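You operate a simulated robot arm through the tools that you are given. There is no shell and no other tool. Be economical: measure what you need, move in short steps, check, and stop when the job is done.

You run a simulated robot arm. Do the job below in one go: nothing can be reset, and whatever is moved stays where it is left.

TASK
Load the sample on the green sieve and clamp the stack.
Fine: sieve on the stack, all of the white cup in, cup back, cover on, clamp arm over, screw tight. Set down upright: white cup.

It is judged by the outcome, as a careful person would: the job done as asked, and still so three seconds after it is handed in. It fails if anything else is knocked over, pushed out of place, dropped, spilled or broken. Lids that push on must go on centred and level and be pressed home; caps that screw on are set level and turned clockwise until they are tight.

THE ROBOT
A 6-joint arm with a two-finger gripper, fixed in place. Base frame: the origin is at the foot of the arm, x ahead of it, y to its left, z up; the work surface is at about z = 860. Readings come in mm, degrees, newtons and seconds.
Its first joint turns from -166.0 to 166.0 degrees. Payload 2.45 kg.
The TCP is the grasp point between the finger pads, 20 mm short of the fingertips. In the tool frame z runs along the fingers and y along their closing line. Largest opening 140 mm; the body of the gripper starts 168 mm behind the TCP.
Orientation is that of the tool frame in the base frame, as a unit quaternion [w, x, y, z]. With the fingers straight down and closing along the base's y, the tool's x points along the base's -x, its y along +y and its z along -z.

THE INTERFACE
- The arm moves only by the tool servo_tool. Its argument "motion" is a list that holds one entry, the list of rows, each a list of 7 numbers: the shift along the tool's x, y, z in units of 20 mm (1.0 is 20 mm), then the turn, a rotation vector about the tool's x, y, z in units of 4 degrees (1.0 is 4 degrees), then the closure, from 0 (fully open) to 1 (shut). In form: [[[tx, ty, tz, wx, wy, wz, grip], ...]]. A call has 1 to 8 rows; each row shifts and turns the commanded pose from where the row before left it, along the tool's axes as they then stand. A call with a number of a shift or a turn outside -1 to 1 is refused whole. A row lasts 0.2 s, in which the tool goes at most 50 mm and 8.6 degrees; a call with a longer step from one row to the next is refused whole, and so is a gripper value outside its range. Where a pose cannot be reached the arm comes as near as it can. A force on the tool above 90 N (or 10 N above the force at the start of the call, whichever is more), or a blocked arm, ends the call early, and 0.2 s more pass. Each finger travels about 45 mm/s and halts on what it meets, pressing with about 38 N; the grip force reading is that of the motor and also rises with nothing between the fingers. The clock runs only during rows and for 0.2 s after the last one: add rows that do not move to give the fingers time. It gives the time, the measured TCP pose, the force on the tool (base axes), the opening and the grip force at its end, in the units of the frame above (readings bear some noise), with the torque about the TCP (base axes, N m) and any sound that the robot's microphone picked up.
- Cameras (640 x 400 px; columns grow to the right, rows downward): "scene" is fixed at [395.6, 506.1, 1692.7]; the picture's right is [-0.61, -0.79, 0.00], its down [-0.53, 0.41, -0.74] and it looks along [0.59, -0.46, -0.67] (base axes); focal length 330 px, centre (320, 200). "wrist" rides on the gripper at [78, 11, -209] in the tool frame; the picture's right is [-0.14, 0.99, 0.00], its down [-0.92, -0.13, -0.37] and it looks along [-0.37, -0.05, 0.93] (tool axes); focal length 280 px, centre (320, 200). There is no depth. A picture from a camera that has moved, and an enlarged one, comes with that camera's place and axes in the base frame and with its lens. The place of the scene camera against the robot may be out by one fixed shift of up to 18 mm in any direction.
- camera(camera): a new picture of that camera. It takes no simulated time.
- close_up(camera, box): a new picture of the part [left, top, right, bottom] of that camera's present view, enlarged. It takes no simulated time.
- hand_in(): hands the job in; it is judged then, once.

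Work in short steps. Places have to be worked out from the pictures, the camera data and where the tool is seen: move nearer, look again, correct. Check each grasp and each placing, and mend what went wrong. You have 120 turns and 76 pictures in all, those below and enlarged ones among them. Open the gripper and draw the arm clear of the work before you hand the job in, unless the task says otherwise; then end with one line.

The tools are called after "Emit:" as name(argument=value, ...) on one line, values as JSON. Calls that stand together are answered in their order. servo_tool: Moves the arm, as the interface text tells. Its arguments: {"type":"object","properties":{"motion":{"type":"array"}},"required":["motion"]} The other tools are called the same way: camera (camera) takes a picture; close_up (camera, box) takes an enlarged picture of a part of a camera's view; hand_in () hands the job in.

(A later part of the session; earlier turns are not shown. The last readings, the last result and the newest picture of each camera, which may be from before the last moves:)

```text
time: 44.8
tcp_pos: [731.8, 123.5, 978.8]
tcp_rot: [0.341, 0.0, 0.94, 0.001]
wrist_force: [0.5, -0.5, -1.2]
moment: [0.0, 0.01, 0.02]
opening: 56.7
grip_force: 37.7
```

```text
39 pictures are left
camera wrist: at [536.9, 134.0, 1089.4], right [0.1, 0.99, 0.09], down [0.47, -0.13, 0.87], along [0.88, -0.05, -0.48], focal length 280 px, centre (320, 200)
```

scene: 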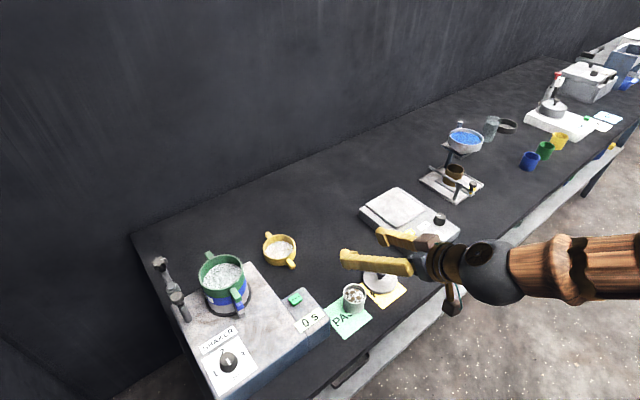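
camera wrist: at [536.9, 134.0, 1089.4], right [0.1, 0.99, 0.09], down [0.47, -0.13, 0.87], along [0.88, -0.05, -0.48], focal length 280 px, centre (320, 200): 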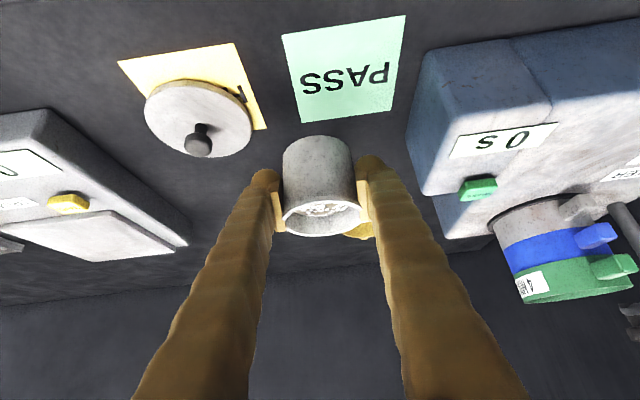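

Cup is held (57 mm). I carry it level up and over the sieve, rising first for clearance.

Emit:
servo_tool(motion=[[[-0.835, 0.8625, -0.148, 0, 0, 0, 0.7], [-0.835, 0.8625, -0.148, 0, 0, 0, 0.7], [-0.835, 0.8625, -0.148, 0, 0, 0, 0.7], [-0.835, 0.8625, -0.148, 0, 0, 0, 0.7], [-0.835, 0.8625, -0.148, 0, 0, 0, 0.7], [-0.835, 0.8625, -0.148, 0, 0, 0, 0.7], [-0.835, 0.8625, -0.148, 0, 0, 0, 0.7], [-0.835, 0.8625, -0.148, 0, 0, 0, 0.7]]])

Emit:
servo_tool(motion=[[[-0.6227, 0.89, 0.2615, 0, 0, 0, 0.7], [-0.6227, 0.89, 0.2615, 0, 0, 0, 0.7], [-0.6227, 0.89, 0.2615, 0, 0, 0, 0.7], [-0.6227, 0.89, 0.2615, 0, 0, 0, 0.7], [-0.6227, 0.89, 0.2615, 0, 0, 0, 0.7], [-0.6227, 0.89, 0.2615, 0, 0, 0, 0.7], [-0.6227, 0.89, 0.2615, 0, 0, 0, 0.7], [-0.6227, 0.89, 0.2615, 0, 0, 0, 0.7]]])

Emit:
camera(camera="scene")

```text
time: 46.6
tcp_pos: [818.9, 262.2, 1083.2]
tcp_rot: [0.34, -0.001, 0.94, 0.001]
wrist_force: [1.0, -0.7, -0.6]
moment: [0.03, 0.0, -0.02]
opening: 56.7
grip_force: 37.9
```

```text
time: 48.4
tcp_pos: [923.4, 404.6, 1115.0]
tcp_rot: [0.341, 0.001, 0.94, 0.0]
wrist_force: [0.2, -0.2, -0.4]
moment: [-0.02, 0.01, 0.02]
opening: 56.7
grip_force: 38.4
```

```text
38 pictures are left
```

scene: 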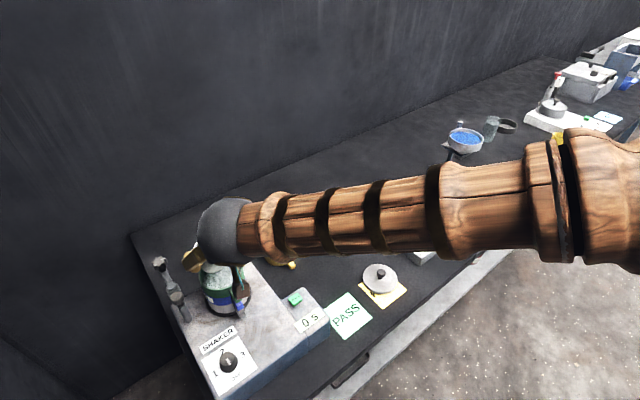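

In position at (923, 405, 1115). Now roll about the tool axis to pour; mouth goes toward -y/-x over the sieve centre.

Emit:
servo_tool(motion=[[[0, 0, 0, 0, 0, 1, 0.7], [0, 0, 0, 0, 0, 1, 0.7], [0, 0, 0, 0, 0, 1, 0.7], [0, 0, 0, 0, 0, 1, 0.7], [0, 0, 0, 0, 0, 1, 0.7], [0, 0, 0, 0, 0, 1, 0.7], [0, 0, 0, 0, 0, 1, 0.7], [0, 0, 0, 0, 0, 1, 0.7]]])

Emit:
servo_tool(motion=[[[0, 0, 0, 0, 0, 1, 0.7], [0, 0, 0, 0, 0, 1, 0.7], [0, 0, 0, 0, 0, 1, 0.7], [0, 0, 0, 0, 0, 1, 0.7], [0, 0, 0, 0, 0, 1, 0.7], [0, 0, 0, 0, 0, 1, 0.7], [0, 0, 0, 0, 0, 1, 0.7], [0, 0, 0, 0, 0, 1, 0.7]]])

Emit:
camera(camera="wrist")

```text
time: 50.2
tcp_pos: [921.9, 403.9, 1115.1]
tcp_rot: [0.328, 0.259, 0.904, 0.095]
wrist_force: [0.8, 0.0, -0.9]
moment: [0.0, -0.01, -0.01]
opening: 56.5
grip_force: 38.1
```

```text
time: 52.0
tcp_pos: [921.4, 405.2, 1114.9]
tcp_rot: [0.288, 0.499, 0.797, 0.181]
wrist_force: [-0.4, 0.1, -1.0]
moment: [0.02, 0.01, -0.02]
opening: 56.0
grip_force: 37.8
```

```text
37 pictures are left
camera wrist: at [768.4, 478.6, 1260.1], right [0.73, 0.31, 0.61], down [-0.01, -0.88, 0.47], along [0.68, -0.35, -0.64], focal length 280 px, centre (320, 200)
```

wrist: 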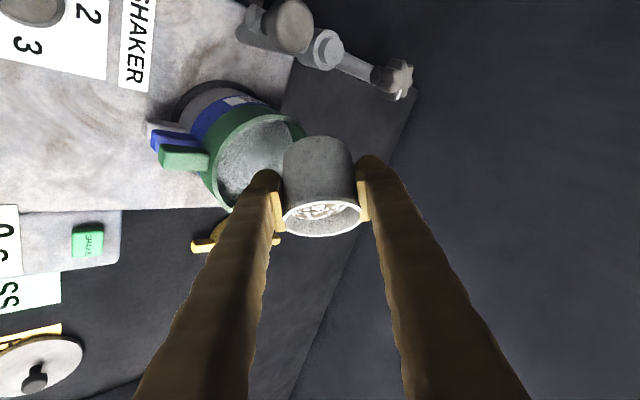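

Cup is at about 40° tilt, starting to pour; lower lip is ~25 mm toward -y of the sieve centre. I shift +8 mm in y and keep rolling.

Emit:
servo_tool(motion=[[[0.36, 0.175, 0, 0, 0, 0, 0.7], [0, 0, 0, 0, 0, 1, 0.7], [0, 0, 0, 0, 0, 1, 0.7], [0, 0, 0, 0, 0, 1, 0.7], [0, 0, 0, 0, 0, 1, 0.7], [0, 0, 0, 0, 0, 1, 0.7], [0, 0, 0, 0, 0, 1, 0.7], [0, 0, 0, 0, 0, 1, 0.7]]])

Emit:
servo_tool(motion=[[[0, 0, 0, 0, 0, 1, 0.7], [0, 0, 0, 0, 0, 1, 0.7], [0, 0, 0, 0, 0, 1, 0.7], [0, 0, 0, 0, 0, 1, 0.7], [0, 0, 0, 0, 0, 1, 0.7], [0, 0, 0, 0, 0, 1, 0.7], [0, 0, 0, 0, 0, 1, 0.7], [0, 0, 0, 0, 0, 1, 0.7]]])

Emit:
camera(camera="wrist")

```text
time: 53.8
tcp_pos: [921.0, 412.8, 1114.8]
tcp_rot: [0.236, 0.676, 0.653, 0.246]
wrist_force: [0.0, 0.6, -0.6]
moment: [0.04, 0.01, -0.01]
opening: 56.6
grip_force: 38.0
```

```text
time: 55.6
tcp_pos: [939.3, 399.1, 1132.4]
tcp_rot: [0.148, 0.829, 0.452, 0.295]
wrist_force: [0.1, -0.7, -0.1]
moment: [0.02, 0.01, 0.02]
opening: 56.8
grip_force: 38.4
out of reach, approached as far as the arm can: row 7, 8
```

```text
36 pictures are left
camera wrist: at [848.9, 453.8, 1329.3], right [0.6, -0.66, 0.46], down [-0.7, -0.71, -0.1], along [0.39, -0.26, -0.88], focal length 280 px, centre (320, 200)
```

wrist: 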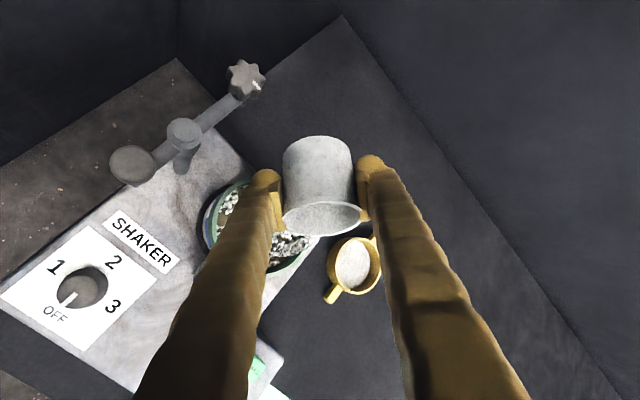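

The roll hit a joint limit near 128° and the pose drifted slightly. I zoom in to see the cup interior and the sieve.

Emit:
close_up(camera="wrist", box=[190, 120, 390, 300])

```text
2.22 times, centred on (290, 210) of wrist
camera zoom: at [848.9, 453.8, 1329.3], right [0.6, -0.66, 0.46], down [-0.7, -0.71, -0.1], along [0.39, -0.26, -0.88], focal length 623 px, centre (387, 178)
```

zoom: 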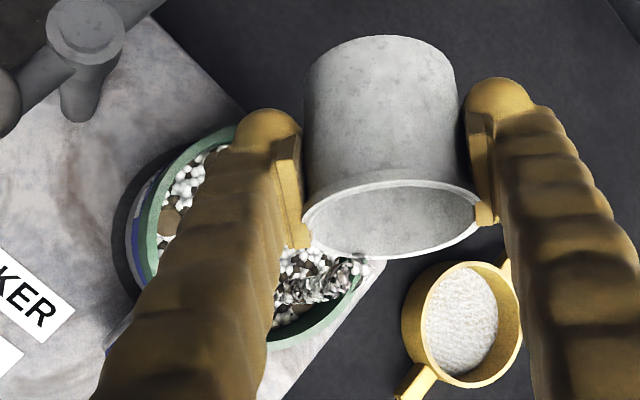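

Sample is in the sieve and the cup is at about a 68° tilt. I re-centre and pitch the tool up to invert the cup further.

Emit:
servo_tool(motion=[[[0, -0.5, 0, -0.837, 0.545, 0, 0.7], [0, -0.5, 0, -0.837, 0.545, 0, 0.7], [0, 0, 0, -0.837, 0.545, 0, 0.7], [0, 0, 0, -0.837, 0.545, 0, 0.7], [0, 0, 0, -0.837, 0.545, 0, 0.7], [0, 0, 0, -0.837, 0.545, 0, 0.7]]])

Emit:
close_up(camera="wrist", box=[190, 120, 390, 300])

```text
time: 57.0
tcp_pos: [955.9, 386.6, 1153.1]
tcp_rot: [0.155, 0.807, 0.461, 0.336]
wrist_force: [-0.1, 0.1, -0.7]
moment: [0.0, 0.02, 0.0]
opening: 56.4
grip_force: 37.7
out of reach, approached as far as the arm can: row 1, 2, 3, 4, 5, 6
```

```text
2.22 times, centred on (290, 210) of wrist
camera zoom: at [846.8, 433.2, 1342.6], right [0.59, -0.64, 0.5], down [-0.66, -0.74, -0.17], along [0.48, -0.23, -0.85], focal length 623 px, centre (387, 178)
```

zoom: 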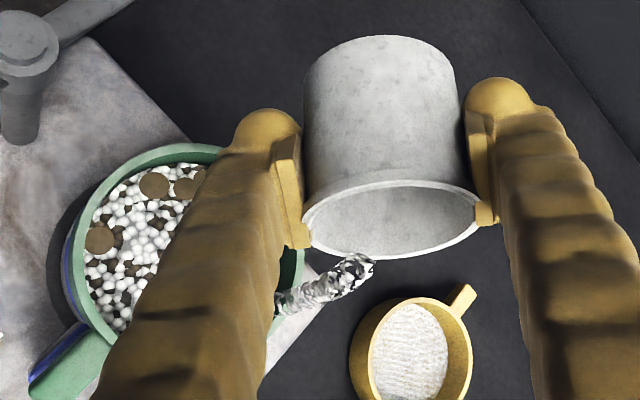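

The arm drifted away from the centre while still pouring. I roll back immediately and re-centre.

Emit:
servo_tool(motion=[[[0, -0.65, 0, 0, 0, -1, 0.7], [0, -0.65, 0, 0, 0, -1, 0.7], [0, -0.65, 0, 0, 0, -1, 0.7], [0, -0.65, 0, 0, 0, -1, 0.7], [0, 0, 0, 0, 0, -1, 0.7]]])

Emit:
camera(camera="wrist")

```text
time: 58.2
tcp_pos: [920.6, 408.1, 1121.8]
tcp_rot: [0.21, 0.714, 0.595, 0.303]
wrist_force: [0.2, -0.4, 0.2]
moment: [0.01, -0.02, 0.0]
opening: 56.9
grip_force: 37.7
```

```text
33 pictures are left
camera wrist: at [793.6, 468.8, 1296.2], right [0.7, -0.34, 0.63], down [-0.44, -0.9, 0.01], along [0.56, -0.29, -0.78], focal length 280 px, centre (320, 200)
```

wrist: 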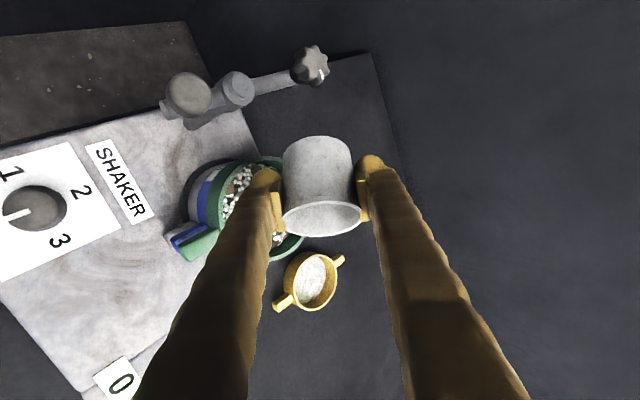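

Re-centred at (921, 408). I zoom to check for spillage and what's left.

Emit:
close_up(camera="wrist", box=[180, 130, 380, 310])

```text
2.22 times, centred on (280, 220) of wrist
camera zoom: at [793.6, 468.8, 1296.2], right [0.7, -0.34, 0.63], down [-0.44, -0.9, 0.01], along [0.56, -0.29, -0.78], focal length 623 px, centre (409, 156)
```

zoom: 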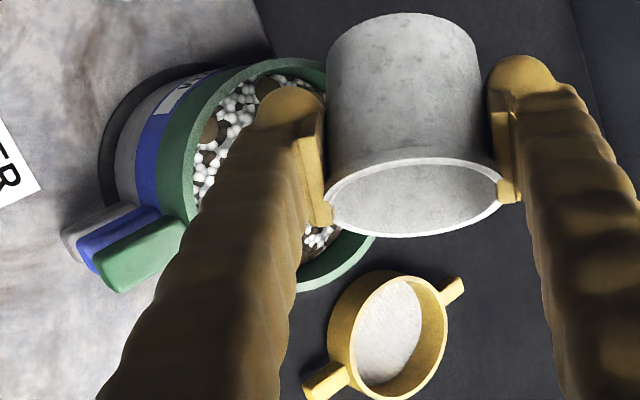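

No spill visible. Pure roll hits the last joint's limit near +118°, so I'll unroll through upright and pour over the other side, where the range should be larger.

Emit:
servo_tool(motion=[[[0, 0, 0, 0, 0, -1, 0.7], [0, 0, 0, 0, 0, -1, 0.7], [0, 0, 0, 0, 0, -1, 0.7], [0, 0, 0, 0, 0, -1, 0.7], [0, 0, 0, 0, 0, -1, 0.7], [0, 0, 0, 0, 0, -1, 0.7], [0, 0, 0, 0, 0, -1, 0.7], [0, 0, 0, 0, 0, -1, 0.7]]])

Emit:
servo_tool(motion=[[[0, 0, 0, 0, 0, -1, 0.7], [0, 0, 0, 0, 0, -1, 0.7], [0, 0, 0, 0, 0, -1, 0.7], [0, 0, 0, 0, 0, -1, 0.7], [0, 0, 0, 0, 0, -1, 0.7], [0, 0, 0, 0, 0, -1, 0.7], [0, 0, 0, 0, 0, -1, 0.7], [0, 0, 0, 0, 0, -1, 0.7]]])

Emit:
servo_tool(motion=[[[0, 0, 0, 0, 0, -1, 0.7], [0, 0, 0, 0, 0, -1, 0.7], [0, 0, 0, 0, 0, -1, 0.7], [0, 0, 0, 0, 0, -1, 0.7], [0, 0, 0, 0, 0, -1, 0.7], [0, 0, 0, 0, 0, -1, 0.7], [0, 0, 0, 0, 0, -1, 0.7], [0, 0, 0, 0, 0, -1, 0.7]]])

Emit:
camera(camera="wrist")

```text
time: 60.0
tcp_pos: [921.2, 408.7, 1122.1]
tcp_rot: [0.285, 0.523, 0.768, 0.234]
wrist_force: [-0.8, -0.1, -0.5]
moment: [-0.04, 0.0, 0.0]
opening: 56.7
grip_force: 38.3
```

```text
time: 61.8
tcp_pos: [919.6, 407.9, 1121.4]
tcp_rot: [0.34, 0.29, 0.883, 0.147]
wrist_force: [-0.8, 0.0, -0.2]
moment: [0.02, 0.0, -0.01]
opening: 56.4
grip_force: 37.6
```

```text
time: 63.6
tcp_pos: [920.0, 408.5, 1122.1]
tcp_rot: [0.366, 0.037, 0.929, 0.047]
wrist_force: [0.2, 0.6, 0.5]
moment: [0.01, -0.01, -0.04]
opening: 56.6
grip_force: 38.2
```

```text
31 pictures are left
camera wrist: at [720.4, 413.4, 1222.5], right [0.13, 0.97, 0.21], down [0.41, -0.24, 0.88], along [0.9, -0.03, -0.43], focal length 280 px, centre (320, 200)
```

wrist: 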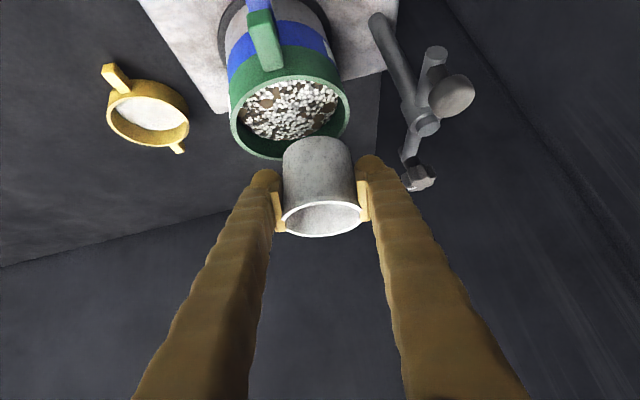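

Emit:
close_up(camera="wrist", box=[220, 60, 380, 250])

```text
2.11 times, centred on (300, 155) of wrist
camera zoom: at [720.4, 413.4, 1222.5], right [0.13, 0.97, 0.21], down [0.41, -0.24, 0.88], along [0.9, -0.03, -0.43], focal length 590 px, centre (362, 295)
```

zoom: 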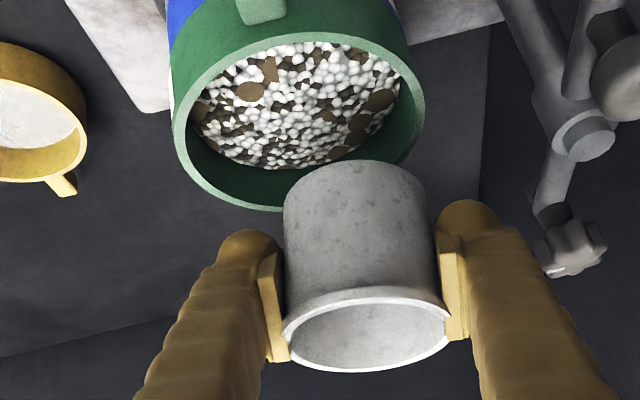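

Sieve shows a good load. To be sure the cup is completely empty, I roll the other way (mouth toward +y), TCP shifted to y≈396.

Emit:
servo_tool(motion=[[[0, -0.6, 0, 0, 0, -1, 0.7], [0, 0, 0, 0, 0, -1, 0.7], [0, 0, 0, 0, 0, -1, 0.7], [0, 0, 0, 0, 0, -1, 0.7], [0, 0, 0, 0, 0, -1, 0.7], [0, 0, 0, 0, 0, -1, 0.7], [0, 0, 0, 0, 0, -1, 0.7], [0, 0, 0, 0, 0, -1, 0.7]]])

Emit:
servo_tool(motion=[[[0, 0, 0, 0, 0, -1, 0.7], [0, 0, 0, 0, 0, -1, 0.7], [0, 0, 0, 0, 0, -1, 0.7], [0, 0, 0, 0, 0, -1, 0.7], [0, 0, 0, 0, 0, -1, 0.7], [0, 0, 0, 0, 0, -1, 0.7], [0, 0, 0, 0, 0, -1, 0.7], [0, 0, 0, 0, 0, -1, 0.7]]])

Emit:
servo_tool(motion=[[[0, 0, 0, 0, 0, -1, 0.7], [0, 0, 0, 0, 0, -1, 0.7], [0, 0, 0, 0, 0, -1, 0.7], [0, 0, 0, 0, 0, -1, 0.7], [0, 0, 0, 0, 0, -1, 0.7], [0, 0, 0, 0, 0, -1, 0.7], [0, 0, 0, 0, 0, -1, 0.7], [0, 0, 0, 0, 0, -1, 0.7]]])

```text
time: 65.4
tcp_pos: [919.9, 396.8, 1120.2]
tcp_rot: [0.365, -0.222, 0.902, -0.056]
wrist_force: [-0.3, 0.0, -1.5]
moment: [-0.02, 0.03, 0.0]
opening: 56.7
grip_force: 37.9
```

```text
time: 67.2
tcp_pos: [918.7, 397.0, 1120.3]
tcp_rot: [0.336, -0.462, 0.806, -0.155]
wrist_force: [0.2, 0.3, -0.4]
moment: [0.0, -0.02, -0.02]
opening: 56.6
grip_force: 37.8
```

```text
time: 69.0
tcp_pos: [921.2, 396.3, 1120.0]
tcp_rot: [-0.28, 0.666, -0.648, 0.241]
wrist_force: [0.5, 1.4, -1.0]
moment: [-0.02, 0.03, -0.01]
opening: 56.5
grip_force: 37.6
```

Holding position well at about -91°. Continue.

Emit:
servo_tool(motion=[[[0, 0, 0, 0, 0, -1, 0.7], [0, 0, 0, 0, 0, -1, 0.7], [0, 0, 0, 0, 0, -1, 0.7], [0, 0, 0, 0, 0, -1, 0.7], [0, 0, 0, 0, 0, -1, 0.7], [0, 0, 0, 0, 0, -1, 0.7], [0, 0, 0, 0, 0, -1, 0.7], [0, 0, 0, 0, 0, -1, 0.7]]])

Emit:
servo_tool(motion=[[[0, 0, 0, 0, 0, -1, 0.7], [0, 0, 0, 0, 0, -1, 0.7], [0, 0, 0, 0, 0, -1, 0.7], [0, 0, 0, 0, 0, -1, 0.7]]])

Emit:
camera(camera="wrist")

```text
time: 70.8
tcp_pos: [919.8, 397.1, 1120.4]
tcp_rot: [-0.202, 0.819, -0.44, 0.308]
wrist_force: [0.1, -0.4, -0.5]
moment: [0.0, -0.03, -0.01]
opening: 56.6
grip_force: 37.5
```

```text
time: 71.8
tcp_pos: [921.3, 396.2, 1120.0]
tcp_rot: [-0.158, 0.872, -0.321, 0.335]
wrist_force: [-0.5, -0.2, -0.2]
moment: [0.01, 0.03, -0.01]
opening: 56.5
grip_force: 37.7
```

```text
29 pictures are left
camera wrist: at [817.0, 322.5, 1305.4], right [-0.53, -0.65, -0.55], down [-0.72, 0.69, -0.11], along [0.45, 0.34, -0.83], focal length 280 px, centre (320, 200)
```

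wrist: 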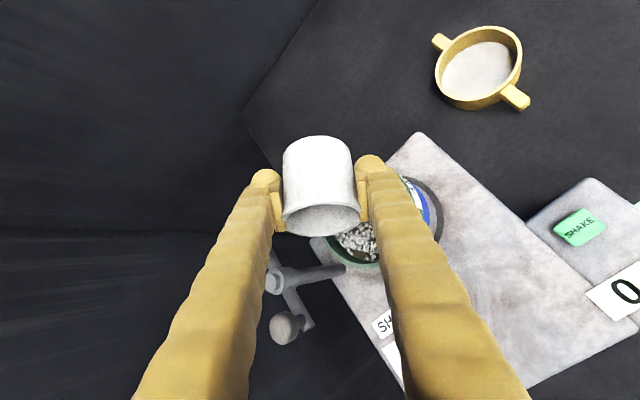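

Still tracking. Roll the last 32°, then pitch up.

Emit:
servo_tool(motion=[[[0, 0, 0, 0, 0, -1, 0.7], [0, 0, 0, 0, 0, -1, 0.7], [0, 0, 0, 0, 0, -1, 0.7], [0, 0, 0, 0, 0, -1, 0.7], [0, 0, 0, 0, 0, -1, 0.7], [0, 0, 0, 0, 0, -1, 0.7], [0, 0, 0, 0, 0, -1, 0.7], [0, 0, 0, 0, 0, -1, 0.7]]])

```text
time: 73.6
tcp_pos: [919.7, 396.5, 1119.9]
tcp_rot: [-0.06, 0.927, -0.068, 0.364]
wrist_force: [0.8, 0.6, -0.9]
moment: [-0.01, 0.03, -0.01]
opening: 56.3
grip_force: 37.9
```

Now pitch up 32° about the base y-axis.

Emit:
servo_tool(motion=[[[0, 0, 0, 0.156, 0.985, 0, 0.7], [0, 0, 0, 0.156, 0.985, 0, 0.7], [0, 0, 0, 0.156, 0.985, 0, 0.7], [0, 0, 0, 0.156, 0.985, 0, 0.7], [0, 0, 0, 0.156, 0.985, 0, 0.7], [0, 0, 0, 0.156, 0.985, 0, 0.7], [0, 0, 0, 0.156, 0.985, 0, 0.7], [0, 0, 0, 0.156, 0.985, 0, 0.7]]])

Emit:
camera(camera="wrist")

```text
time: 75.4
tcp_pos: [920.5, 397.8, 1120.8]
tcp_rot: [-0.079, 0.79, -0.067, 0.605]
wrist_force: [0.4, 0.6, -0.3]
moment: [0.01, -0.03, 0.0]
opening: 56.5
grip_force: 38.5
```

```text
28 pictures are left
camera wrist: at [737.9, 360.5, 1245.8], right [-0.04, -0.94, -0.33], down [-0.59, 0.29, -0.75], along [0.8, 0.16, -0.57], focal length 280 px, centre (320, 200)
```

wrist: 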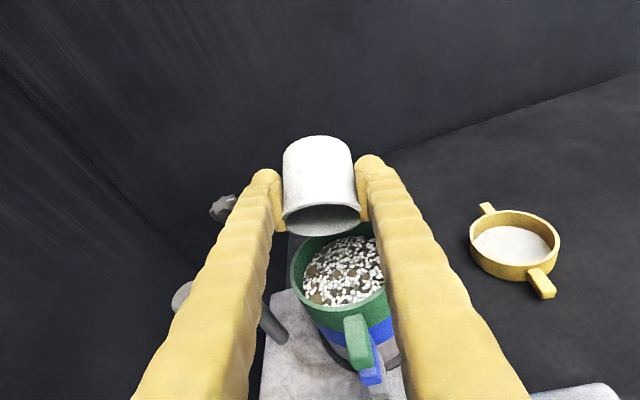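

Sieve is well filled and no spill. Pitch another 32° to invert the cup fully.

Emit:
servo_tool(motion=[[[0, 0, 0, 0.156, 0.985, 0, 0.7], [0, 0, 0, 0.156, 0.985, 0, 0.7], [0, 0, 0, 0.156, 0.985, 0, 0.7], [0, 0, 0, 0.156, 0.985, 0, 0.7], [0, 0, 0, 0.156, 0.985, 0, 0.7], [0, 0, 0, 0.156, 0.985, 0, 0.7], [0, 0, 0, 0, 0, 0, 0.7]]])

Emit:
close_up(camera="wrist", box=[220, 120, 440, 320])

```text
time: 77.0
tcp_pos: [920.0, 396.9, 1121.1]
tcp_rot: [-0.088, 0.646, -0.062, 0.756]
wrist_force: [0.2, -0.4, -1.1]
moment: [0.02, 0.01, -0.01]
opening: 56.7
grip_force: 38.3
```

```text
2.00 times, centred on (330, 220) of wrist
camera zoom: at [702.4, 364.6, 1161.0], right [0.07, -0.94, -0.34], down [-0.23, 0.31, -0.92], along [0.97, 0.15, -0.19], focal length 561 px, centre (300, 160)
```

zoom: 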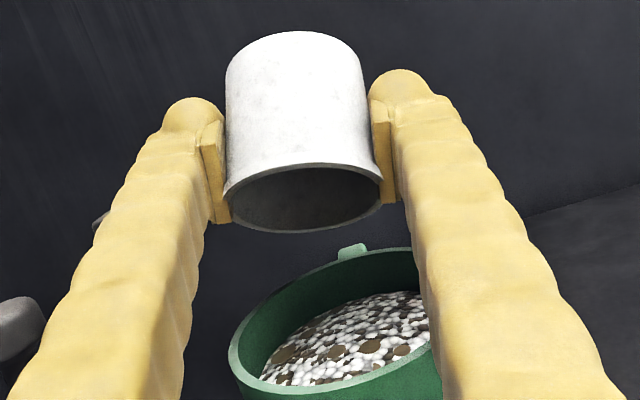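

Cup is inverted with no stream. A little extra tilt plus a small wiggle, then I reverse.

Emit:
servo_tool(motion=[[[0, 0, 0, 0.156, 0.985, 0, 0.7], [0, 0, 0, 0.156, 0.985, 0, 0.7], [0, 0, 0, 0, 0, 1, 0.7], [0, 0, 0, 0, 0, -1, 0.7], [0, 0, 0, 0, 0, 1, 0.7], [0, 0, 0, 0, 0, -1, 0.7], [0, 0, 0, 0, 0, 0, 0.7], [0, 0, 0, 0, 0, 0, 0.7]]])

Emit:
servo_tool(motion=[[[0, 0, 0, -0.156, -0.985, 0, 0.7], [0, 0, 0, -0.156, -0.985, 0, 0.7], [0, 0, 0, -0.156, -0.985, 0, 0.7], [0, 0, 0, -0.156, -0.985, 0, 0.7], [0, 0, 0, -0.156, -0.985, 0, 0.7], [0, 0, 0, -0.156, -0.985, 0, 0.7], [0, 0, 0, -0.156, -0.985, 0, 0.7], [0, 0, 0, -0.156, -0.985, 0, 0.7]]])

Emit:
servo_tool(motion=[[[0, 0, 0, -0.156, -0.985, 0, 0.7], [0, 0, 0, -0.156, -0.985, 0, 0.7], [0, 0, 0, -0.156, -0.985, 0, 0.7], [0, 0, 0, -0.156, -0.985, 0, 0.7], [0, 0, 0, -0.156, -0.985, 0, 0.7], [0, 0, 0, -0.156, -0.985, 0, 0.7], [0, 0, 0, -0.156, -0.985, 0, 0.7], [0, 0, 0, -0.156, -0.985, 0, 0.7]]])

Emit:
servo_tool(motion=[[[0, 0, 0, 0, 0, 1, 0.7], [0, 0, 0, 0, 0, 1, 0.7], [0, 0, 0, 0, 0, 1, 0.7], [0, 0, 0, 0, 0, 1, 0.7], [0, 0, 0, 0, 0, 1, 0.7], [0, 0, 0, 0, 0, 1, 0.7], [0, 0, 0, 0, 0, 1, 0.7], [0, 0, 0, 0, 0, 1, 0.7]]])

Emit:
servo_tool(motion=[[[0, 0, 0, 0, 0, 1, 0.7], [0, 0, 0, 0, 0, 1, 0.7], [0, 0, 0, 0, 0, 1, 0.7], [0, 0, 0, 0, 0, 1, 0.7], [0, 0, 0, 0, 0, 1, 0.7], [0, 0, 0, 0, 0, 1, 0.7], [0, 0, 0, 0, 0, 1, 0.7], [0, 0, 0, 0, 0, 1, 0.7]]])

Emit:
servo_tool(motion=[[[0, 0, 0, 0, 0, 1, 0.7], [0, 0, 0, 0, 0, 1, 0.7], [0, 0, 0, 0, 0, 1, 0.7], [0, 0, 0, 0, 0, 1, 0.7], [0, 0, 0, 0, 0, 1, 0.7], [0, 0, 0, 0, 0, 1, 0.7], [0, 0, 0, 0, 0, 1, 0.7], [0, 0, 0, 0, 0, 1, 0.7]]])

Emit:
servo_tool(motion=[[[0, 0, 0, 0, 0, 1, 0.7], [0, 0, 0, 0, 0, 1, 0.7], [0, 0, 0, 0, 0, 1, 0.7], [0, 0, 0, 0, 0, 1, 0.7], [0, 0, 0, 0, 0, 1, 0.7], [0, 0, 0, 0, 0, 1, 0.7], [0, 0, 0, 0, 0, 1, 0.7], [0, 0, 0, 0, 0, 1, 0.7]]])

Emit:
servo_tool(motion=[[[0, 0, 0, 0, 0, 1, 0.7], [0, 0, 0, 0, 0, 1, 0.7], [0, 0, 0, 0, 0, 1, 0.7], [0, 0, 0, 0, 0, 1, 0.7], [0, 0, 0, 0, 0, 1, 0.7], [0, 0, 0, 0, 0, 1, 0.7], [0, 0, 0, 0, 0, 1, 0.7], [0, 0, 0, 0, 0, 1, 0.7]]])

```text
time: 78.8
tcp_pos: [919.6, 396.8, 1119.8]
tcp_rot: [-0.091, 0.591, -0.06, 0.799]
wrist_force: [0.0, 0.2, -0.1]
moment: [0.0, 0.05, -0.04]
opening: 56.5
grip_force: 38.0
```

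```text
time: 80.6
tcp_pos: [920.6, 396.3, 1119.8]
tcp_rot: [-0.079, 0.79, -0.067, 0.604]
wrist_force: [0.4, -0.4, 0.4]
moment: [0.02, -0.01, 0.02]
opening: 56.7
grip_force: 38.2
```

```text
time: 82.4
tcp_pos: [921.7, 396.5, 1121.7]
tcp_rot: [-0.06, 0.927, -0.069, 0.364]
wrist_force: [-0.5, -1.2, -0.4]
moment: [0.01, -0.01, -0.02]
opening: 56.4
grip_force: 38.4
```

```text
time: 84.2
tcp_pos: [919.9, 397.1, 1120.7]
tcp_rot: [-0.158, 0.872, -0.322, 0.334]
wrist_force: [0.2, -0.3, -1.6]
moment: [0.01, -0.01, 0.03]
opening: 56.3
grip_force: 37.8
```

```text
time: 86.0
tcp_pos: [919.3, 396.0, 1121.0]
tcp_rot: [-0.244, 0.75, -0.549, 0.277]
wrist_force: [0.3, -0.1, -0.1]
moment: [-0.02, -0.01, 0.02]
opening: 56.8
grip_force: 38.1
```

```text
time: 87.8
tcp_pos: [919.5, 397.3, 1119.6]
tcp_rot: [0.311, -0.569, 0.734, -0.2]
wrist_force: [0.2, 0.0, -0.7]
moment: [0.0, -0.01, 0.01]
opening: 56.5
grip_force: 37.6
```

```text
time: 89.6
tcp_pos: [922.1, 396.1, 1120.0]
tcp_rot: [0.354, -0.345, 0.863, -0.106]
wrist_force: [-0.4, -0.6, -0.7]
moment: [-0.01, 0.01, 0.0]
opening: 56.6
grip_force: 37.9
```

```text
time: 91.4
tcp_pos: [920.9, 397.2, 1120.1]
tcp_rot: [0.37, -0.093, 0.924, -0.004]
wrist_force: [-0.4, -0.6, -1.5]
moment: [0.01, 0.0, 0.01]
opening: 56.5
grip_force: 37.6
```

Straighten the small residual rotation, then carry the cup back the way it came.

Emit:
servo_tool(motion=[[[0, 0, 0, 0.27, 0.31, 0.85, 0.7], [0, 0, 0, 0.27, 0.31, 0.85, 0.7], [0, 0, 0, 0.27, 0.31, 0.85, 0.7], [0, 0, 0, 0, 0, 0, 0.7]]])

Emit:
servo_tool(motion=[[[0.456, -0.8525, -0.383, 0, 0, 0, 0.7], [0.456, -0.8525, -0.383, 0, 0, 0, 0.7], [0.456, -0.8525, -0.383, 0, 0, 0, 0.7], [0.456, -0.8525, -0.383, 0, 0, 0, 0.7], [0.456, -0.8525, -0.383, 0, 0, 0, 0.7], [0.456, -0.8525, -0.383, 0, 0, 0, 0.7], [0.456, -0.8525, -0.383, 0, 0, 0, 0.7], [0.456, -0.8525, -0.383, 0, 0, 0, 0.7]]])

Emit:
servo_tool(motion=[[[0.986, -0.8525, 0.249, 0, 0, 0, 0.7], [0.986, -0.8525, 0.249, 0, 0, 0, 0.7], [0.986, -0.8525, 0.249, 0, 0, 0, 0.7], [0.986, -0.8525, 0.249, 0, 0, 0, 0.7], [0.986, -0.8525, 0.249, 0, 0, 0, 0.7], [0.986, -0.8525, 0.249, 0, 0, 0, 0.7], [0.986, -0.8525, 0.249, 0, 0, 0, 0.7], [0.986, -0.8525, 0.249, 0, 0, 0, 0.7]]])

Emit:
camera(camera="scene")

```text
time: 92.4
tcp_pos: [919.9, 396.9, 1120.9]
tcp_rot: [0.341, 0.0, 0.94, 0.0]
wrist_force: [-0.5, -0.6, 0.5]
moment: [-0.01, 0.01, 0.04]
opening: 56.5
grip_force: 37.8
```

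```text
time: 94.2
tcp_pos: [824.8, 260.0, 1121.3]
tcp_rot: [0.34, 0.0, 0.94, 0.0]
wrist_force: [-0.2, -0.1, -1.1]
moment: [0.02, 0.01, 0.01]
opening: 56.5
grip_force: 38.3
```

```text
time: 96.0
tcp_pos: [729.7, 123.7, 990.2]
tcp_rot: [0.341, 0.001, 0.94, 0.0]
wrist_force: [0.4, -0.3, -0.2]
moment: [0.03, -0.01, -0.01]
opening: 56.9
grip_force: 37.8
```

```text
26 pictures are left
```

scene: 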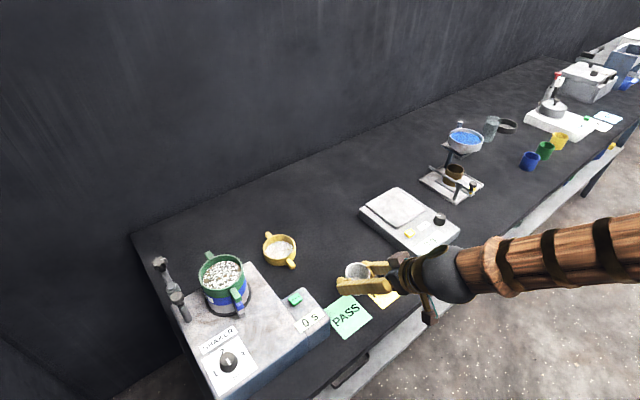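

Emit:
close_up(camera="scene", box=[190, 220, 310, 320])

Emit:
close_up(camera="scene", box=[330, 245, 410, 315])

```text
4.00 times, centred on (250, 270) of scene
camera zoom: at [395.6, 506.1, 1692.7], right [-0.61, -0.79, 0.0], down [-0.53, 0.41, -0.74], along [0.59, -0.46, -0.67], focal length 1322 px, centre (600, -80)
```

zoom: 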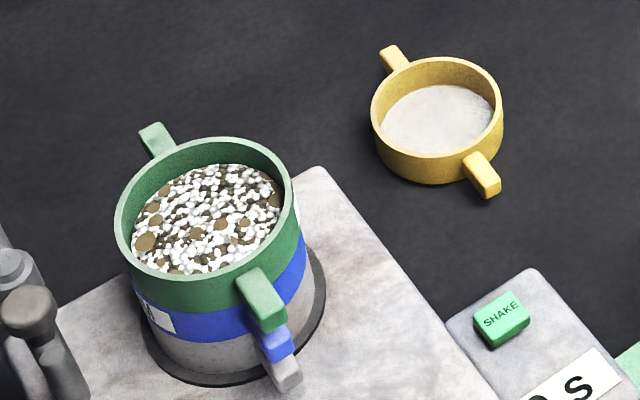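

```text
5.71 times, centred on (370, 280) of scene
camera zoom: at [395.6, 506.1, 1692.7], right [-0.61, -0.79, 0.0], down [-0.53, 0.41, -0.74], along [0.59, -0.46, -0.67], focal length 1888 px, centre (34, -257)
```

zoom: 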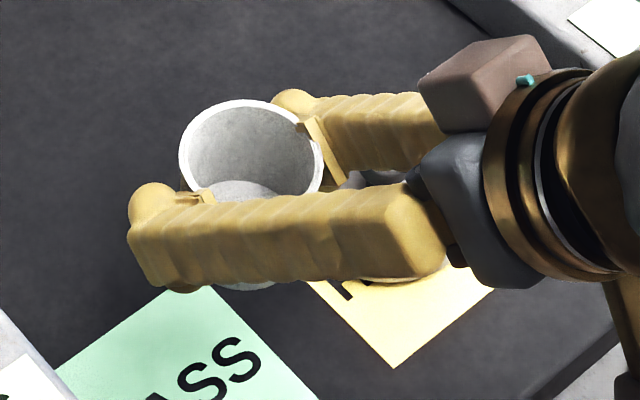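

Cup is empty and nothing spilled. Lower the cup back to its original place (TCP ≈ 731, 124.5, 897).

Emit:
servo_tool(motion=[[[0.6, 0.03, 0.8, 0, 0, 0, 0.7], [0.643, 0, 0.766, 0, 0, 0, 0.7], [0.643, 0, 0.766, 0, 0, 0, 0.7], [0.643, 0, 0.766, 0, 0, 0, 0.7], [0.3, 0, 0.36, 0, 0, 0, 0.7], [0.1, 0, 0.11, 0, 0, 0, 0.7], [0, 0, 0, 0, 0, 0, 0.7]]])

```text
time: 97.6
tcp_pos: [731.0, 123.0, 897.7]
tcp_rot: [0.341, 0.0, 0.94, -0.001]
wrist_force: [-1.2, 1.9, 14.8]
moment: [-0.13, 0.16, 0.01]
opening: 56.5
grip_force: 38.1
```

Touchdown (15 N). Open to 84 mm and withdraw straight up.

Emit:
servo_tool(motion=[[[0, 0, 0, 0, 0, 0, 0.55], [0, 0, 0, 0, 0, 0, 0.42], [0, 0, 0, 0, 0, 0, 0.42], [0, 0, 0, 0, 0, 0, 0.42]]])

Emit:
servo_tool(motion=[[[-0.643, 0, -0.766, 0, 0, 0, 0.42], [-0.643, 0, -0.766, 0, 0, 0, 0.42], [-0.643, 0, -0.766, 0, 0, 0, 0.42], [-0.643, 0, -0.766, 0, 0, 0, 0.42], [-0.643, 0, -0.766, 0, 0, 0, 0.42], [-0.643, 0, -0.766, 0, 0, 0, 0.42], [-0.643, 0, -0.766, 0, 0, 0, 0.42], [-0.643, 0, -0.766, 0, 0, 0, 0.42]]])

Emit:
servo_tool(motion=[[[0, 0, 0, 0, 1, 0, 0.42], [0, 0, 0, 0, 1, 0, 0.42], [0, 0, 0, 0, 1, 0, 0.42], [0, 0, 0, 0, 1, 0, 0.42], [0, 0, 0, 0, 1, 0, 0.42], [0, 0, 0, 0, 1, 0, 0.42], [0, 0, 0, 0, 1, 0, 0.42], [0, 0, 0, 0, 1, 0, 0.42]]])

Emit:
servo_tool(motion=[[[0, -1, 0, 0, 0.97, 0, 0.42], [0, -1, 0, 0, 0.97, 0, 0.42], [0, -1, 0, 0, 0, 0, 0.42], [0, -1, 0, 0, 0, 0, 0.42], [0, -1, 0, 0, 0, 0, 0.42], [0, -0.7, 0, 0, 0, 0, 0.42]]])

Emit:
camera(camera="wrist")

```text
time: 98.6
tcp_pos: [730.7, 123.4, 897.2]
tcp_rot: [0.341, -0.001, 0.94, 0.0]
wrist_force: [0.0, -0.6, 0.5]
moment: [-0.04, 0.02, -0.03]
opening: 81.3
grip_force: 0.1
```

```text
time: 100.4
tcp_pos: [733.1, 122.1, 1058.2]
tcp_rot: [0.34, -0.001, 0.94, -0.001]
wrist_force: [0.4, 0.1, 0.4]
moment: [0.01, 0.0, 0.02]
opening: 81.5
grip_force: 0.0
```

```text
time: 102.2
tcp_pos: [729.5, 124.0, 1057.1]
tcp_rot: [0.068, 0.0, 0.998, -0.001]
wrist_force: [0.2, 0.7, 0.3]
moment: [0.0, 0.04, -0.01]
opening: 81.3
grip_force: 0.1
```

```text
time: 103.6
tcp_pos: [731.3, 9.7, 1059.0]
tcp_rot: [0.001, -0.001, 1.0, -0.001]
wrist_force: [0.7, -0.4, -0.5]
moment: [0.0, 0.0, -0.02]
opening: 81.5
grip_force: 0.1
```

```text
23 pictures are left
camera wrist: at [651.8, 20.0, 1267.8], right [0.14, 0.99, 0.0], down [0.92, -0.13, 0.37], along [0.37, -0.05, -0.93], focal length 280 px, centre (320, 200)
```

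wrist: 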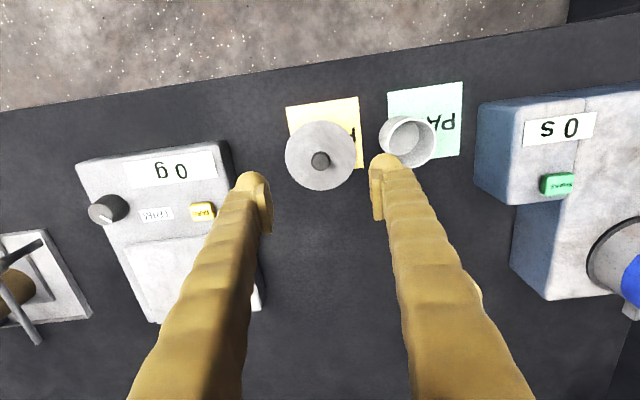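

Cup is upright and back; cover knob is at about (742, 8). Align and descend to z≈925 over the knob.

Emit:
servo_tool(motion=[[[-0.55, -0.08, 0, 0, 0, 0, 0.5], [0, 0, 0.95, 0, 0, 0, 0.55], [0, 0, 0.95, 0, 0, 0, 0.55], [0, 0, 0.95, 0, 0, 0, 0.55], [0, 0, 0.95, 0, 0, 0, 0.55], [0, 0, 0.95, 0, 0, 0, 0.55], [0, 0, 0.95, 0, 0, 0, 0.55], [0, 0, 0.95, 0, 0, 0, 0.55]]])

Emit:
close_up(camera="wrist", box=[220, 100, 420, 280])

Emit:
close_up(camera="scene", box=[320, 230, 420, 320])

```text
time: 105.4
tcp_pos: [741.5, 9.3, 923.9]
tcp_rot: [0.001, 0.0, 1.0, -0.001]
wrist_force: [-0.6, 0.6, -0.6]
moment: [-0.02, 0.0, 0.02]
opening: 63.0
grip_force: 0.0
```

```text
2.22 times, centred on (320, 190) of wrist
camera zoom: at [663.6, 18.0, 1133.7], right [0.14, 0.99, 0.0], down [0.92, -0.13, 0.37], along [0.37, -0.05, -0.93], focal length 623 px, centre (320, 222)
```

zoom: 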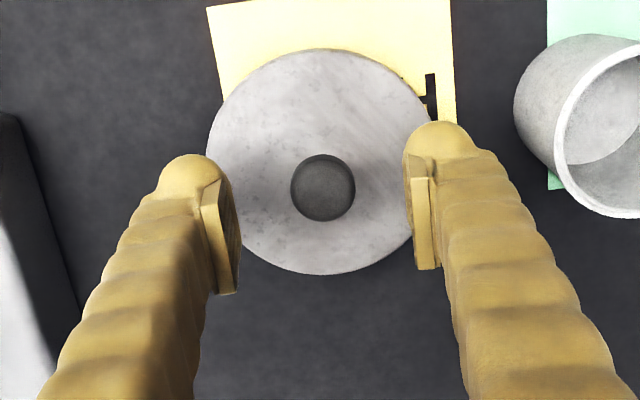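

```text
4.44 times, centred on (370, 275) of scene
camera zoom: at [395.6, 506.1, 1692.7], right [-0.61, -0.79, 0.0], down [-0.53, 0.41, -0.74], along [0.59, -0.46, -0.67], focal length 1468 px, centre (98, -133)
```

zoom: 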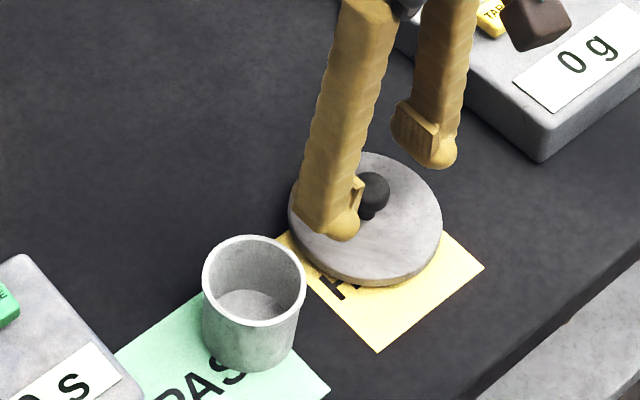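

Knob is centred between the fingers. Descend 26 mm and close on the knob.

Emit:
servo_tool(motion=[[[-0.03, 0, 0.5, 0, 0, 0, 0.55], [0, 0, 0.5, 0, 0, 0, 0.55], [0, 0, 0.3, 0, 0, 0, 0.55], [0, 0, 0, 0, 0, 0, 0.55]]])

Emit:
servo_tool(motion=[[[0, 0, 0, 0, 0, 0, 0.7], [0, 0, 0, 0, 0, 0, 0.85], [0, 0, 0, 0, 0, 0, 0.9], [0, 0, 0, 0, 0, 0, 0.9], [0, 0, 0, 0, 0, 0, 0.9]]])

Emit:
servo_tool(motion=[[[0, 0, -0.6, 0, 0, 0, 0.9], [0, 0, -1, 0, 0, 0, 0.9], [0, 0, -1, 0, 0, 0, 0.9], [0, 0, -1, 0, 0, 0, 0.9], [0, 0, -1, 0, 0, 0, 0.9], [0, 0, -1, 0, 0, 0, 0.9], [0, 0, -1, 0, 0, 0, 0.9], [0, 0, -1, 0, 0, 0, 0.9]]])

Emit:
close_up(camera="wrist", box=[220, 100, 420, 280])

Emit:
close_up(camera="scene", box=[320, 170, 440, 270])

```text
time: 106.4
tcp_pos: [743.2, 8.1, 898.3]
tcp_rot: [0.0, 0.0, 1.0, -0.001]
wrist_force: [0.1, 0.2, -0.7]
moment: [0.02, -0.03, 0.02]
opening: 62.9
grip_force: 0.1
```

```text
time: 107.6
tcp_pos: [743.0, 8.4, 899.7]
tcp_rot: [0.001, 0.0, 1.0, -0.001]
wrist_force: [-0.4, 0.3, -0.7]
moment: [0.01, 0.0, 0.03]
opening: 21.3
grip_force: 37.6
```

```text
time: 109.4
tcp_pos: [742.2, 9.2, 1050.3]
tcp_rot: [0.001, 0.0, 1.0, 0.0]
wrist_force: [-1.1, -1.1, -0.9]
moment: [0.0, 0.03, -0.03]
opening: 21.4
grip_force: 38.1
```

```text
2.22 times, centred on (320, 190) of wrist
camera zoom: at [664.0, 18.2, 1260.1], right [0.14, 0.99, 0.0], down [0.92, -0.13, 0.37], along [0.37, -0.05, -0.93], focal length 623 px, centre (320, 222)
```

zoom: 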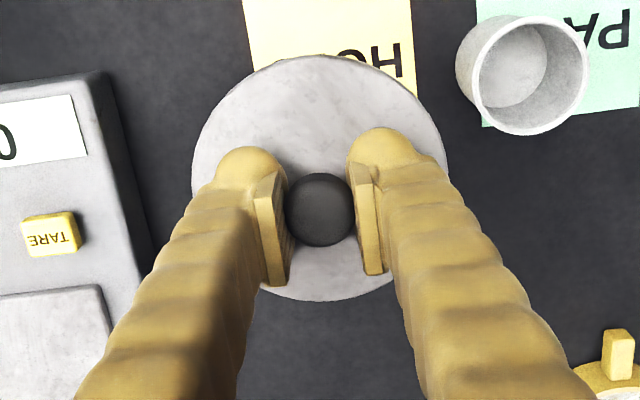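

```text
4.00 times, centred on (380, 220) of scene
camera zoom: at [395.6, 506.1, 1692.7], right [-0.61, -0.79, 0.0], down [-0.53, 0.41, -0.74], along [0.59, -0.46, -0.67], focal length 1322 px, centre (80, 120)
```

zoom: 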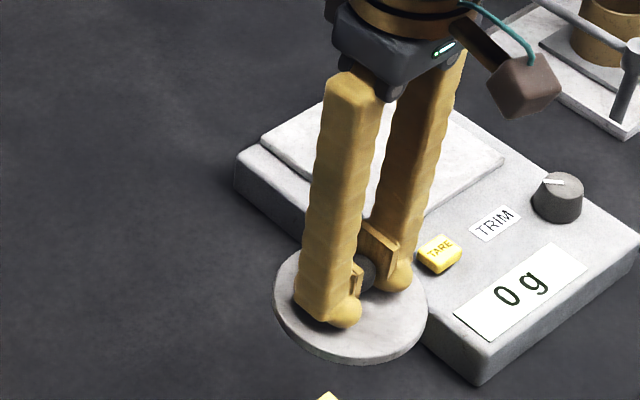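

Cover held level by its knob. Carry it over the stack to about (906, 400, 1130).

Emit:
servo_tool(motion=[[[-0.41, 0.9775, -0.5, 0, 0, 0, 0.9], [-0.41, 0.9775, -0.5, 0, 0, 0, 0.9], [-0.41, 0.9775, -0.5, 0, 0, 0, 0.9], [-0.41, 0.9775, -0.5, 0, 0, 0, 0.9], [-0.41, 0.9775, -0.5, 0, 0, 0, 0.9], [-0.41, 0.9775, -0.5, 0, 0, 0, 0.9], [-0.41, 0.9775, -0.5, 0, 0, 0, 0.9], [-0.41, 0.9775, -0.5, 0, 0, 0, 0.9]]])

Emit:
servo_tool(motion=[[[-0.41, 0.9775, 0, 0, 0, 0, 0.9], [-0.41, 0.9775, 0, 0, 0, 0, 0.9], [-0.41, 0.9775, 0, 0, 0, 0, 0.9], [-0.41, 0.9775, 0, 0, 0, 0, 0.9], [-0.41, 0.9775, 0, 0, 0, 0, 0.9], [-0.41, 0.9775, 0, 0, 0, 0, 0.9], [-0.41, 0.9775, 0, 0, 0, 0, 0.9], [-0.41, 0.9775, 0, 0, 0, 0, 0.9]]])

Emit:
servo_tool(motion=[[[-0.41, 0.9775, 0, 0, 0, 0, 0.9], [-0.41, 0.9775, 0, 0, 0, 0, 0.9], [-0.41, 0.9775, 0, 0, 0, 0, 0.9], [-0.41, 0.9775, 0, 0, 0, 0, 0.9], [0, 0, 0, 0, 0, 0, 0.9]]])

```text
time: 111.2
tcp_pos: [807.8, 163.5, 1131.1]
tcp_rot: [0.001, -0.001, 1.0, -0.001]
wrist_force: [0.1, 0.1, -1.0]
moment: [0.01, 0.01, 0.02]
opening: 21.4
grip_force: 38.2
```

```text
time: 113.0
tcp_pos: [873.1, 321.4, 1132.2]
tcp_rot: [0.001, -0.001, 1.0, -0.001]
wrist_force: [0.2, -0.4, -0.9]
moment: [-0.02, -0.03, 0.0]
opening: 21.1
grip_force: 38.4
```

```text
time: 114.2
tcp_pos: [906.3, 398.3, 1131.7]
tcp_rot: [0.001, 0.0, 1.0, -0.001]
wrist_force: [0.9, -0.4, -0.8]
moment: [0.0, 0.01, -0.03]
opening: 21.0
grip_force: 37.6
```

Lower to z≈1102 (about 13 mm above the rim), y +1.5, and check alignment.

Emit:
servo_tool(motion=[[[0, 0.08, 0.5, 0, 0, 0, 0.9], [0, 0, 0.5, 0, 0, 0, 0.9], [0, 0, 0.5, 0, 0, 0, 0.9], [0, 0, 0, 0, 0, 0, 0.9]]])

Emit:
close_up(camera="wrist", box=[220, 80, 420, 260])

Emit:
close_up(camera="scene", box=[180, 235, 260, 305])

```text
time: 115.2
tcp_pos: [905.3, 401.9, 1100.1]
tcp_rot: [0.0, 0.0, 1.0, -0.001]
wrist_force: [0.6, 0.1, -1.1]
moment: [-0.03, 0.0, 0.0]
opening: 21.5
grip_force: 38.5
```

```text
2.22 times, centred on (320, 170) of wrist
camera zoom: at [827.1, 412.1, 1309.7], right [0.14, 0.99, 0.0], down [0.92, -0.13, 0.37], along [0.37, -0.05, -0.93], focal length 623 px, centre (320, 267)
```

zoom: 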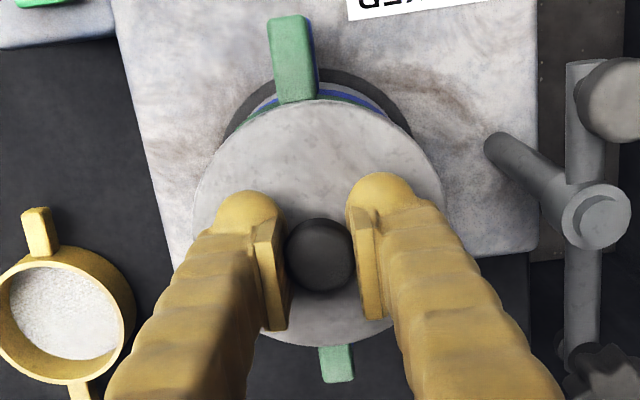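

```text
5.71 times, centred on (220, 270) of scene
camera zoom: at [395.6, 506.1, 1692.7], right [-0.61, -0.79, 0.0], down [-0.53, 0.41, -0.74], along [0.59, -0.46, -0.67], focal length 1888 px, centre (891, -200)
```

zoom: 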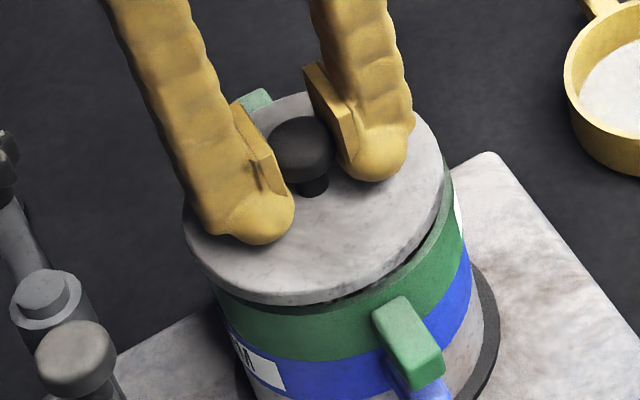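

Image comparison suggests the cover is about 2.5 mm too far +y (x within a mm or two). Shift (+1, -2.5), lower to near contact, and look again.

Emit:
servo_tool(motion=[[[-0.05, -0.13, 0.2, 0, 0, 0, 0.9], [0, 0, 0.2, 0, 0, 0, 0.9], [0, 0, 0, 0, 0, 0, 0.9]]])

Emit:
close_up(camera="scene", box=[190, 250, 260, 310])

Emit:
close_up(camera="wrist", box=[240, 80, 400, 180])

```text
time: 116.0
tcp_pos: [907.2, 398.2, 1091.9]
tcp_rot: [0.0, 0.001, 1.0, -0.001]
wrist_force: [0.8, 0.3, -1.2]
moment: [0.0, 0.02, 0.0]
opening: 21.3
grip_force: 38.0
```

```text
6.67 times, centred on (225, 280) of scene
camera zoom: at [395.6, 506.1, 1692.7], right [-0.61, -0.79, 0.0], down [-0.53, 0.41, -0.74], along [0.59, -0.46, -0.67], focal length 2203 px, centre (953, -333)
```

zoom: 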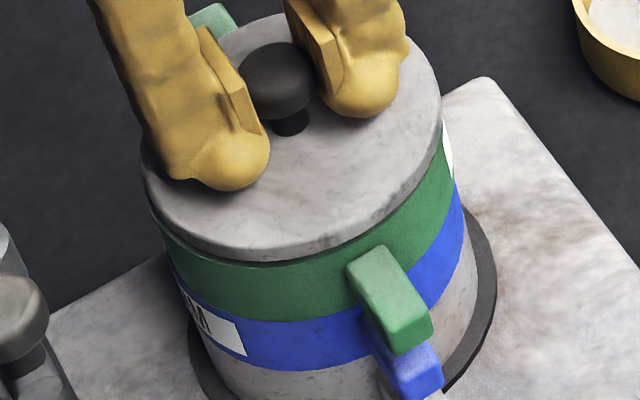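

```text
4.00 times, centred on (320, 130) of wrist
camera zoom: at [828.7, 408.6, 1301.8], right [0.14, 0.99, 0.0], down [0.92, -0.13, 0.37], along [0.37, -0.05, -0.93], focal length 1122 px, centre (320, 480)
```

zoom: 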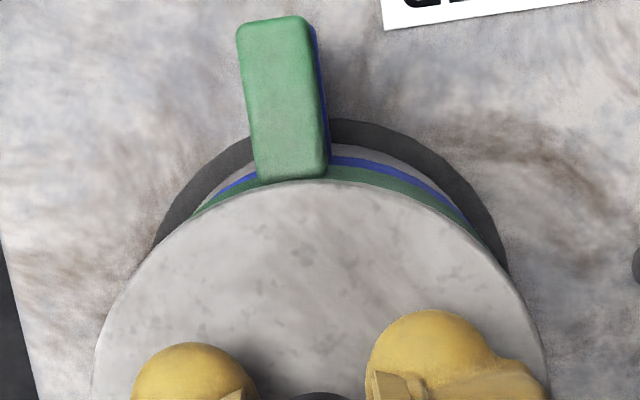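

Cover and green rim look aligned in both views. Lower gently until contact.

Emit:
servo_tool(motion=[[[0, 0.05, 0.1, 0, 0, 0, 0.9], [0, 0, 0.1, 0, 0, 0, 0.9], [0, 0, 0.1, 0, 0, 0, 0.9], [0, 0, 0, 0, 0, 0, 0.9]]])

```text
time: 117.0
tcp_pos: [907.5, 399.5, 1088.0]
tcp_rot: [0.002, -0.001, 1.0, 0.0]
wrist_force: [4.7, 1.8, 15.2]
moment: [-0.03, 0.16, 0.0]
opening: 21.0
grip_force: 38.0
```

Contact begins at z≈1088. Press further in small steps.

Emit:
servo_tool(motion=[[[0, 0, 0.08, 0, 0, 0, 0.9], [0, 0, 0.08, 0, 0, 0, 0.9], [0, 0, 0.05, 0, 0, 0, 0.9], [0, 0, 0, 0, 0, 0, 0.9]]])

Emit:
close_up(camera="scene", box=[190, 250, 260, 310])

```text
time: 118.0
tcp_pos: [906.0, 399.5, 1084.2]
tcp_rot: [0.001, 0.001, 1.0, 0.0]
wrist_force: [5.0, -2.6, 36.5]
moment: [0.04, -0.12, -0.01]
opening: 21.0
grip_force: 37.9
```

```text
6.67 times, centred on (225, 280) of scene
camera zoom: at [395.6, 506.1, 1692.7], right [-0.61, -0.79, 0.0], down [-0.53, 0.41, -0.74], along [0.59, -0.46, -0.67], focal length 2203 px, centre (953, -333)
```

zoom: 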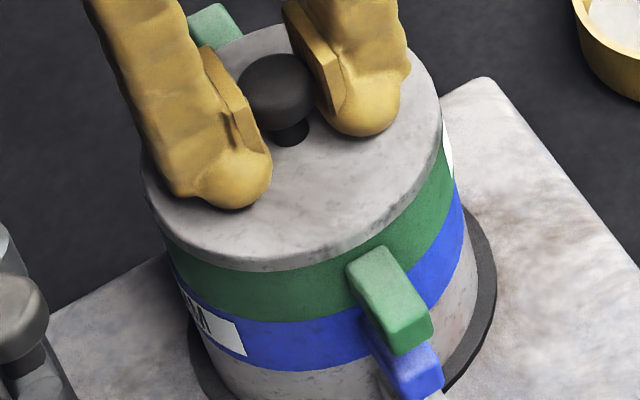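

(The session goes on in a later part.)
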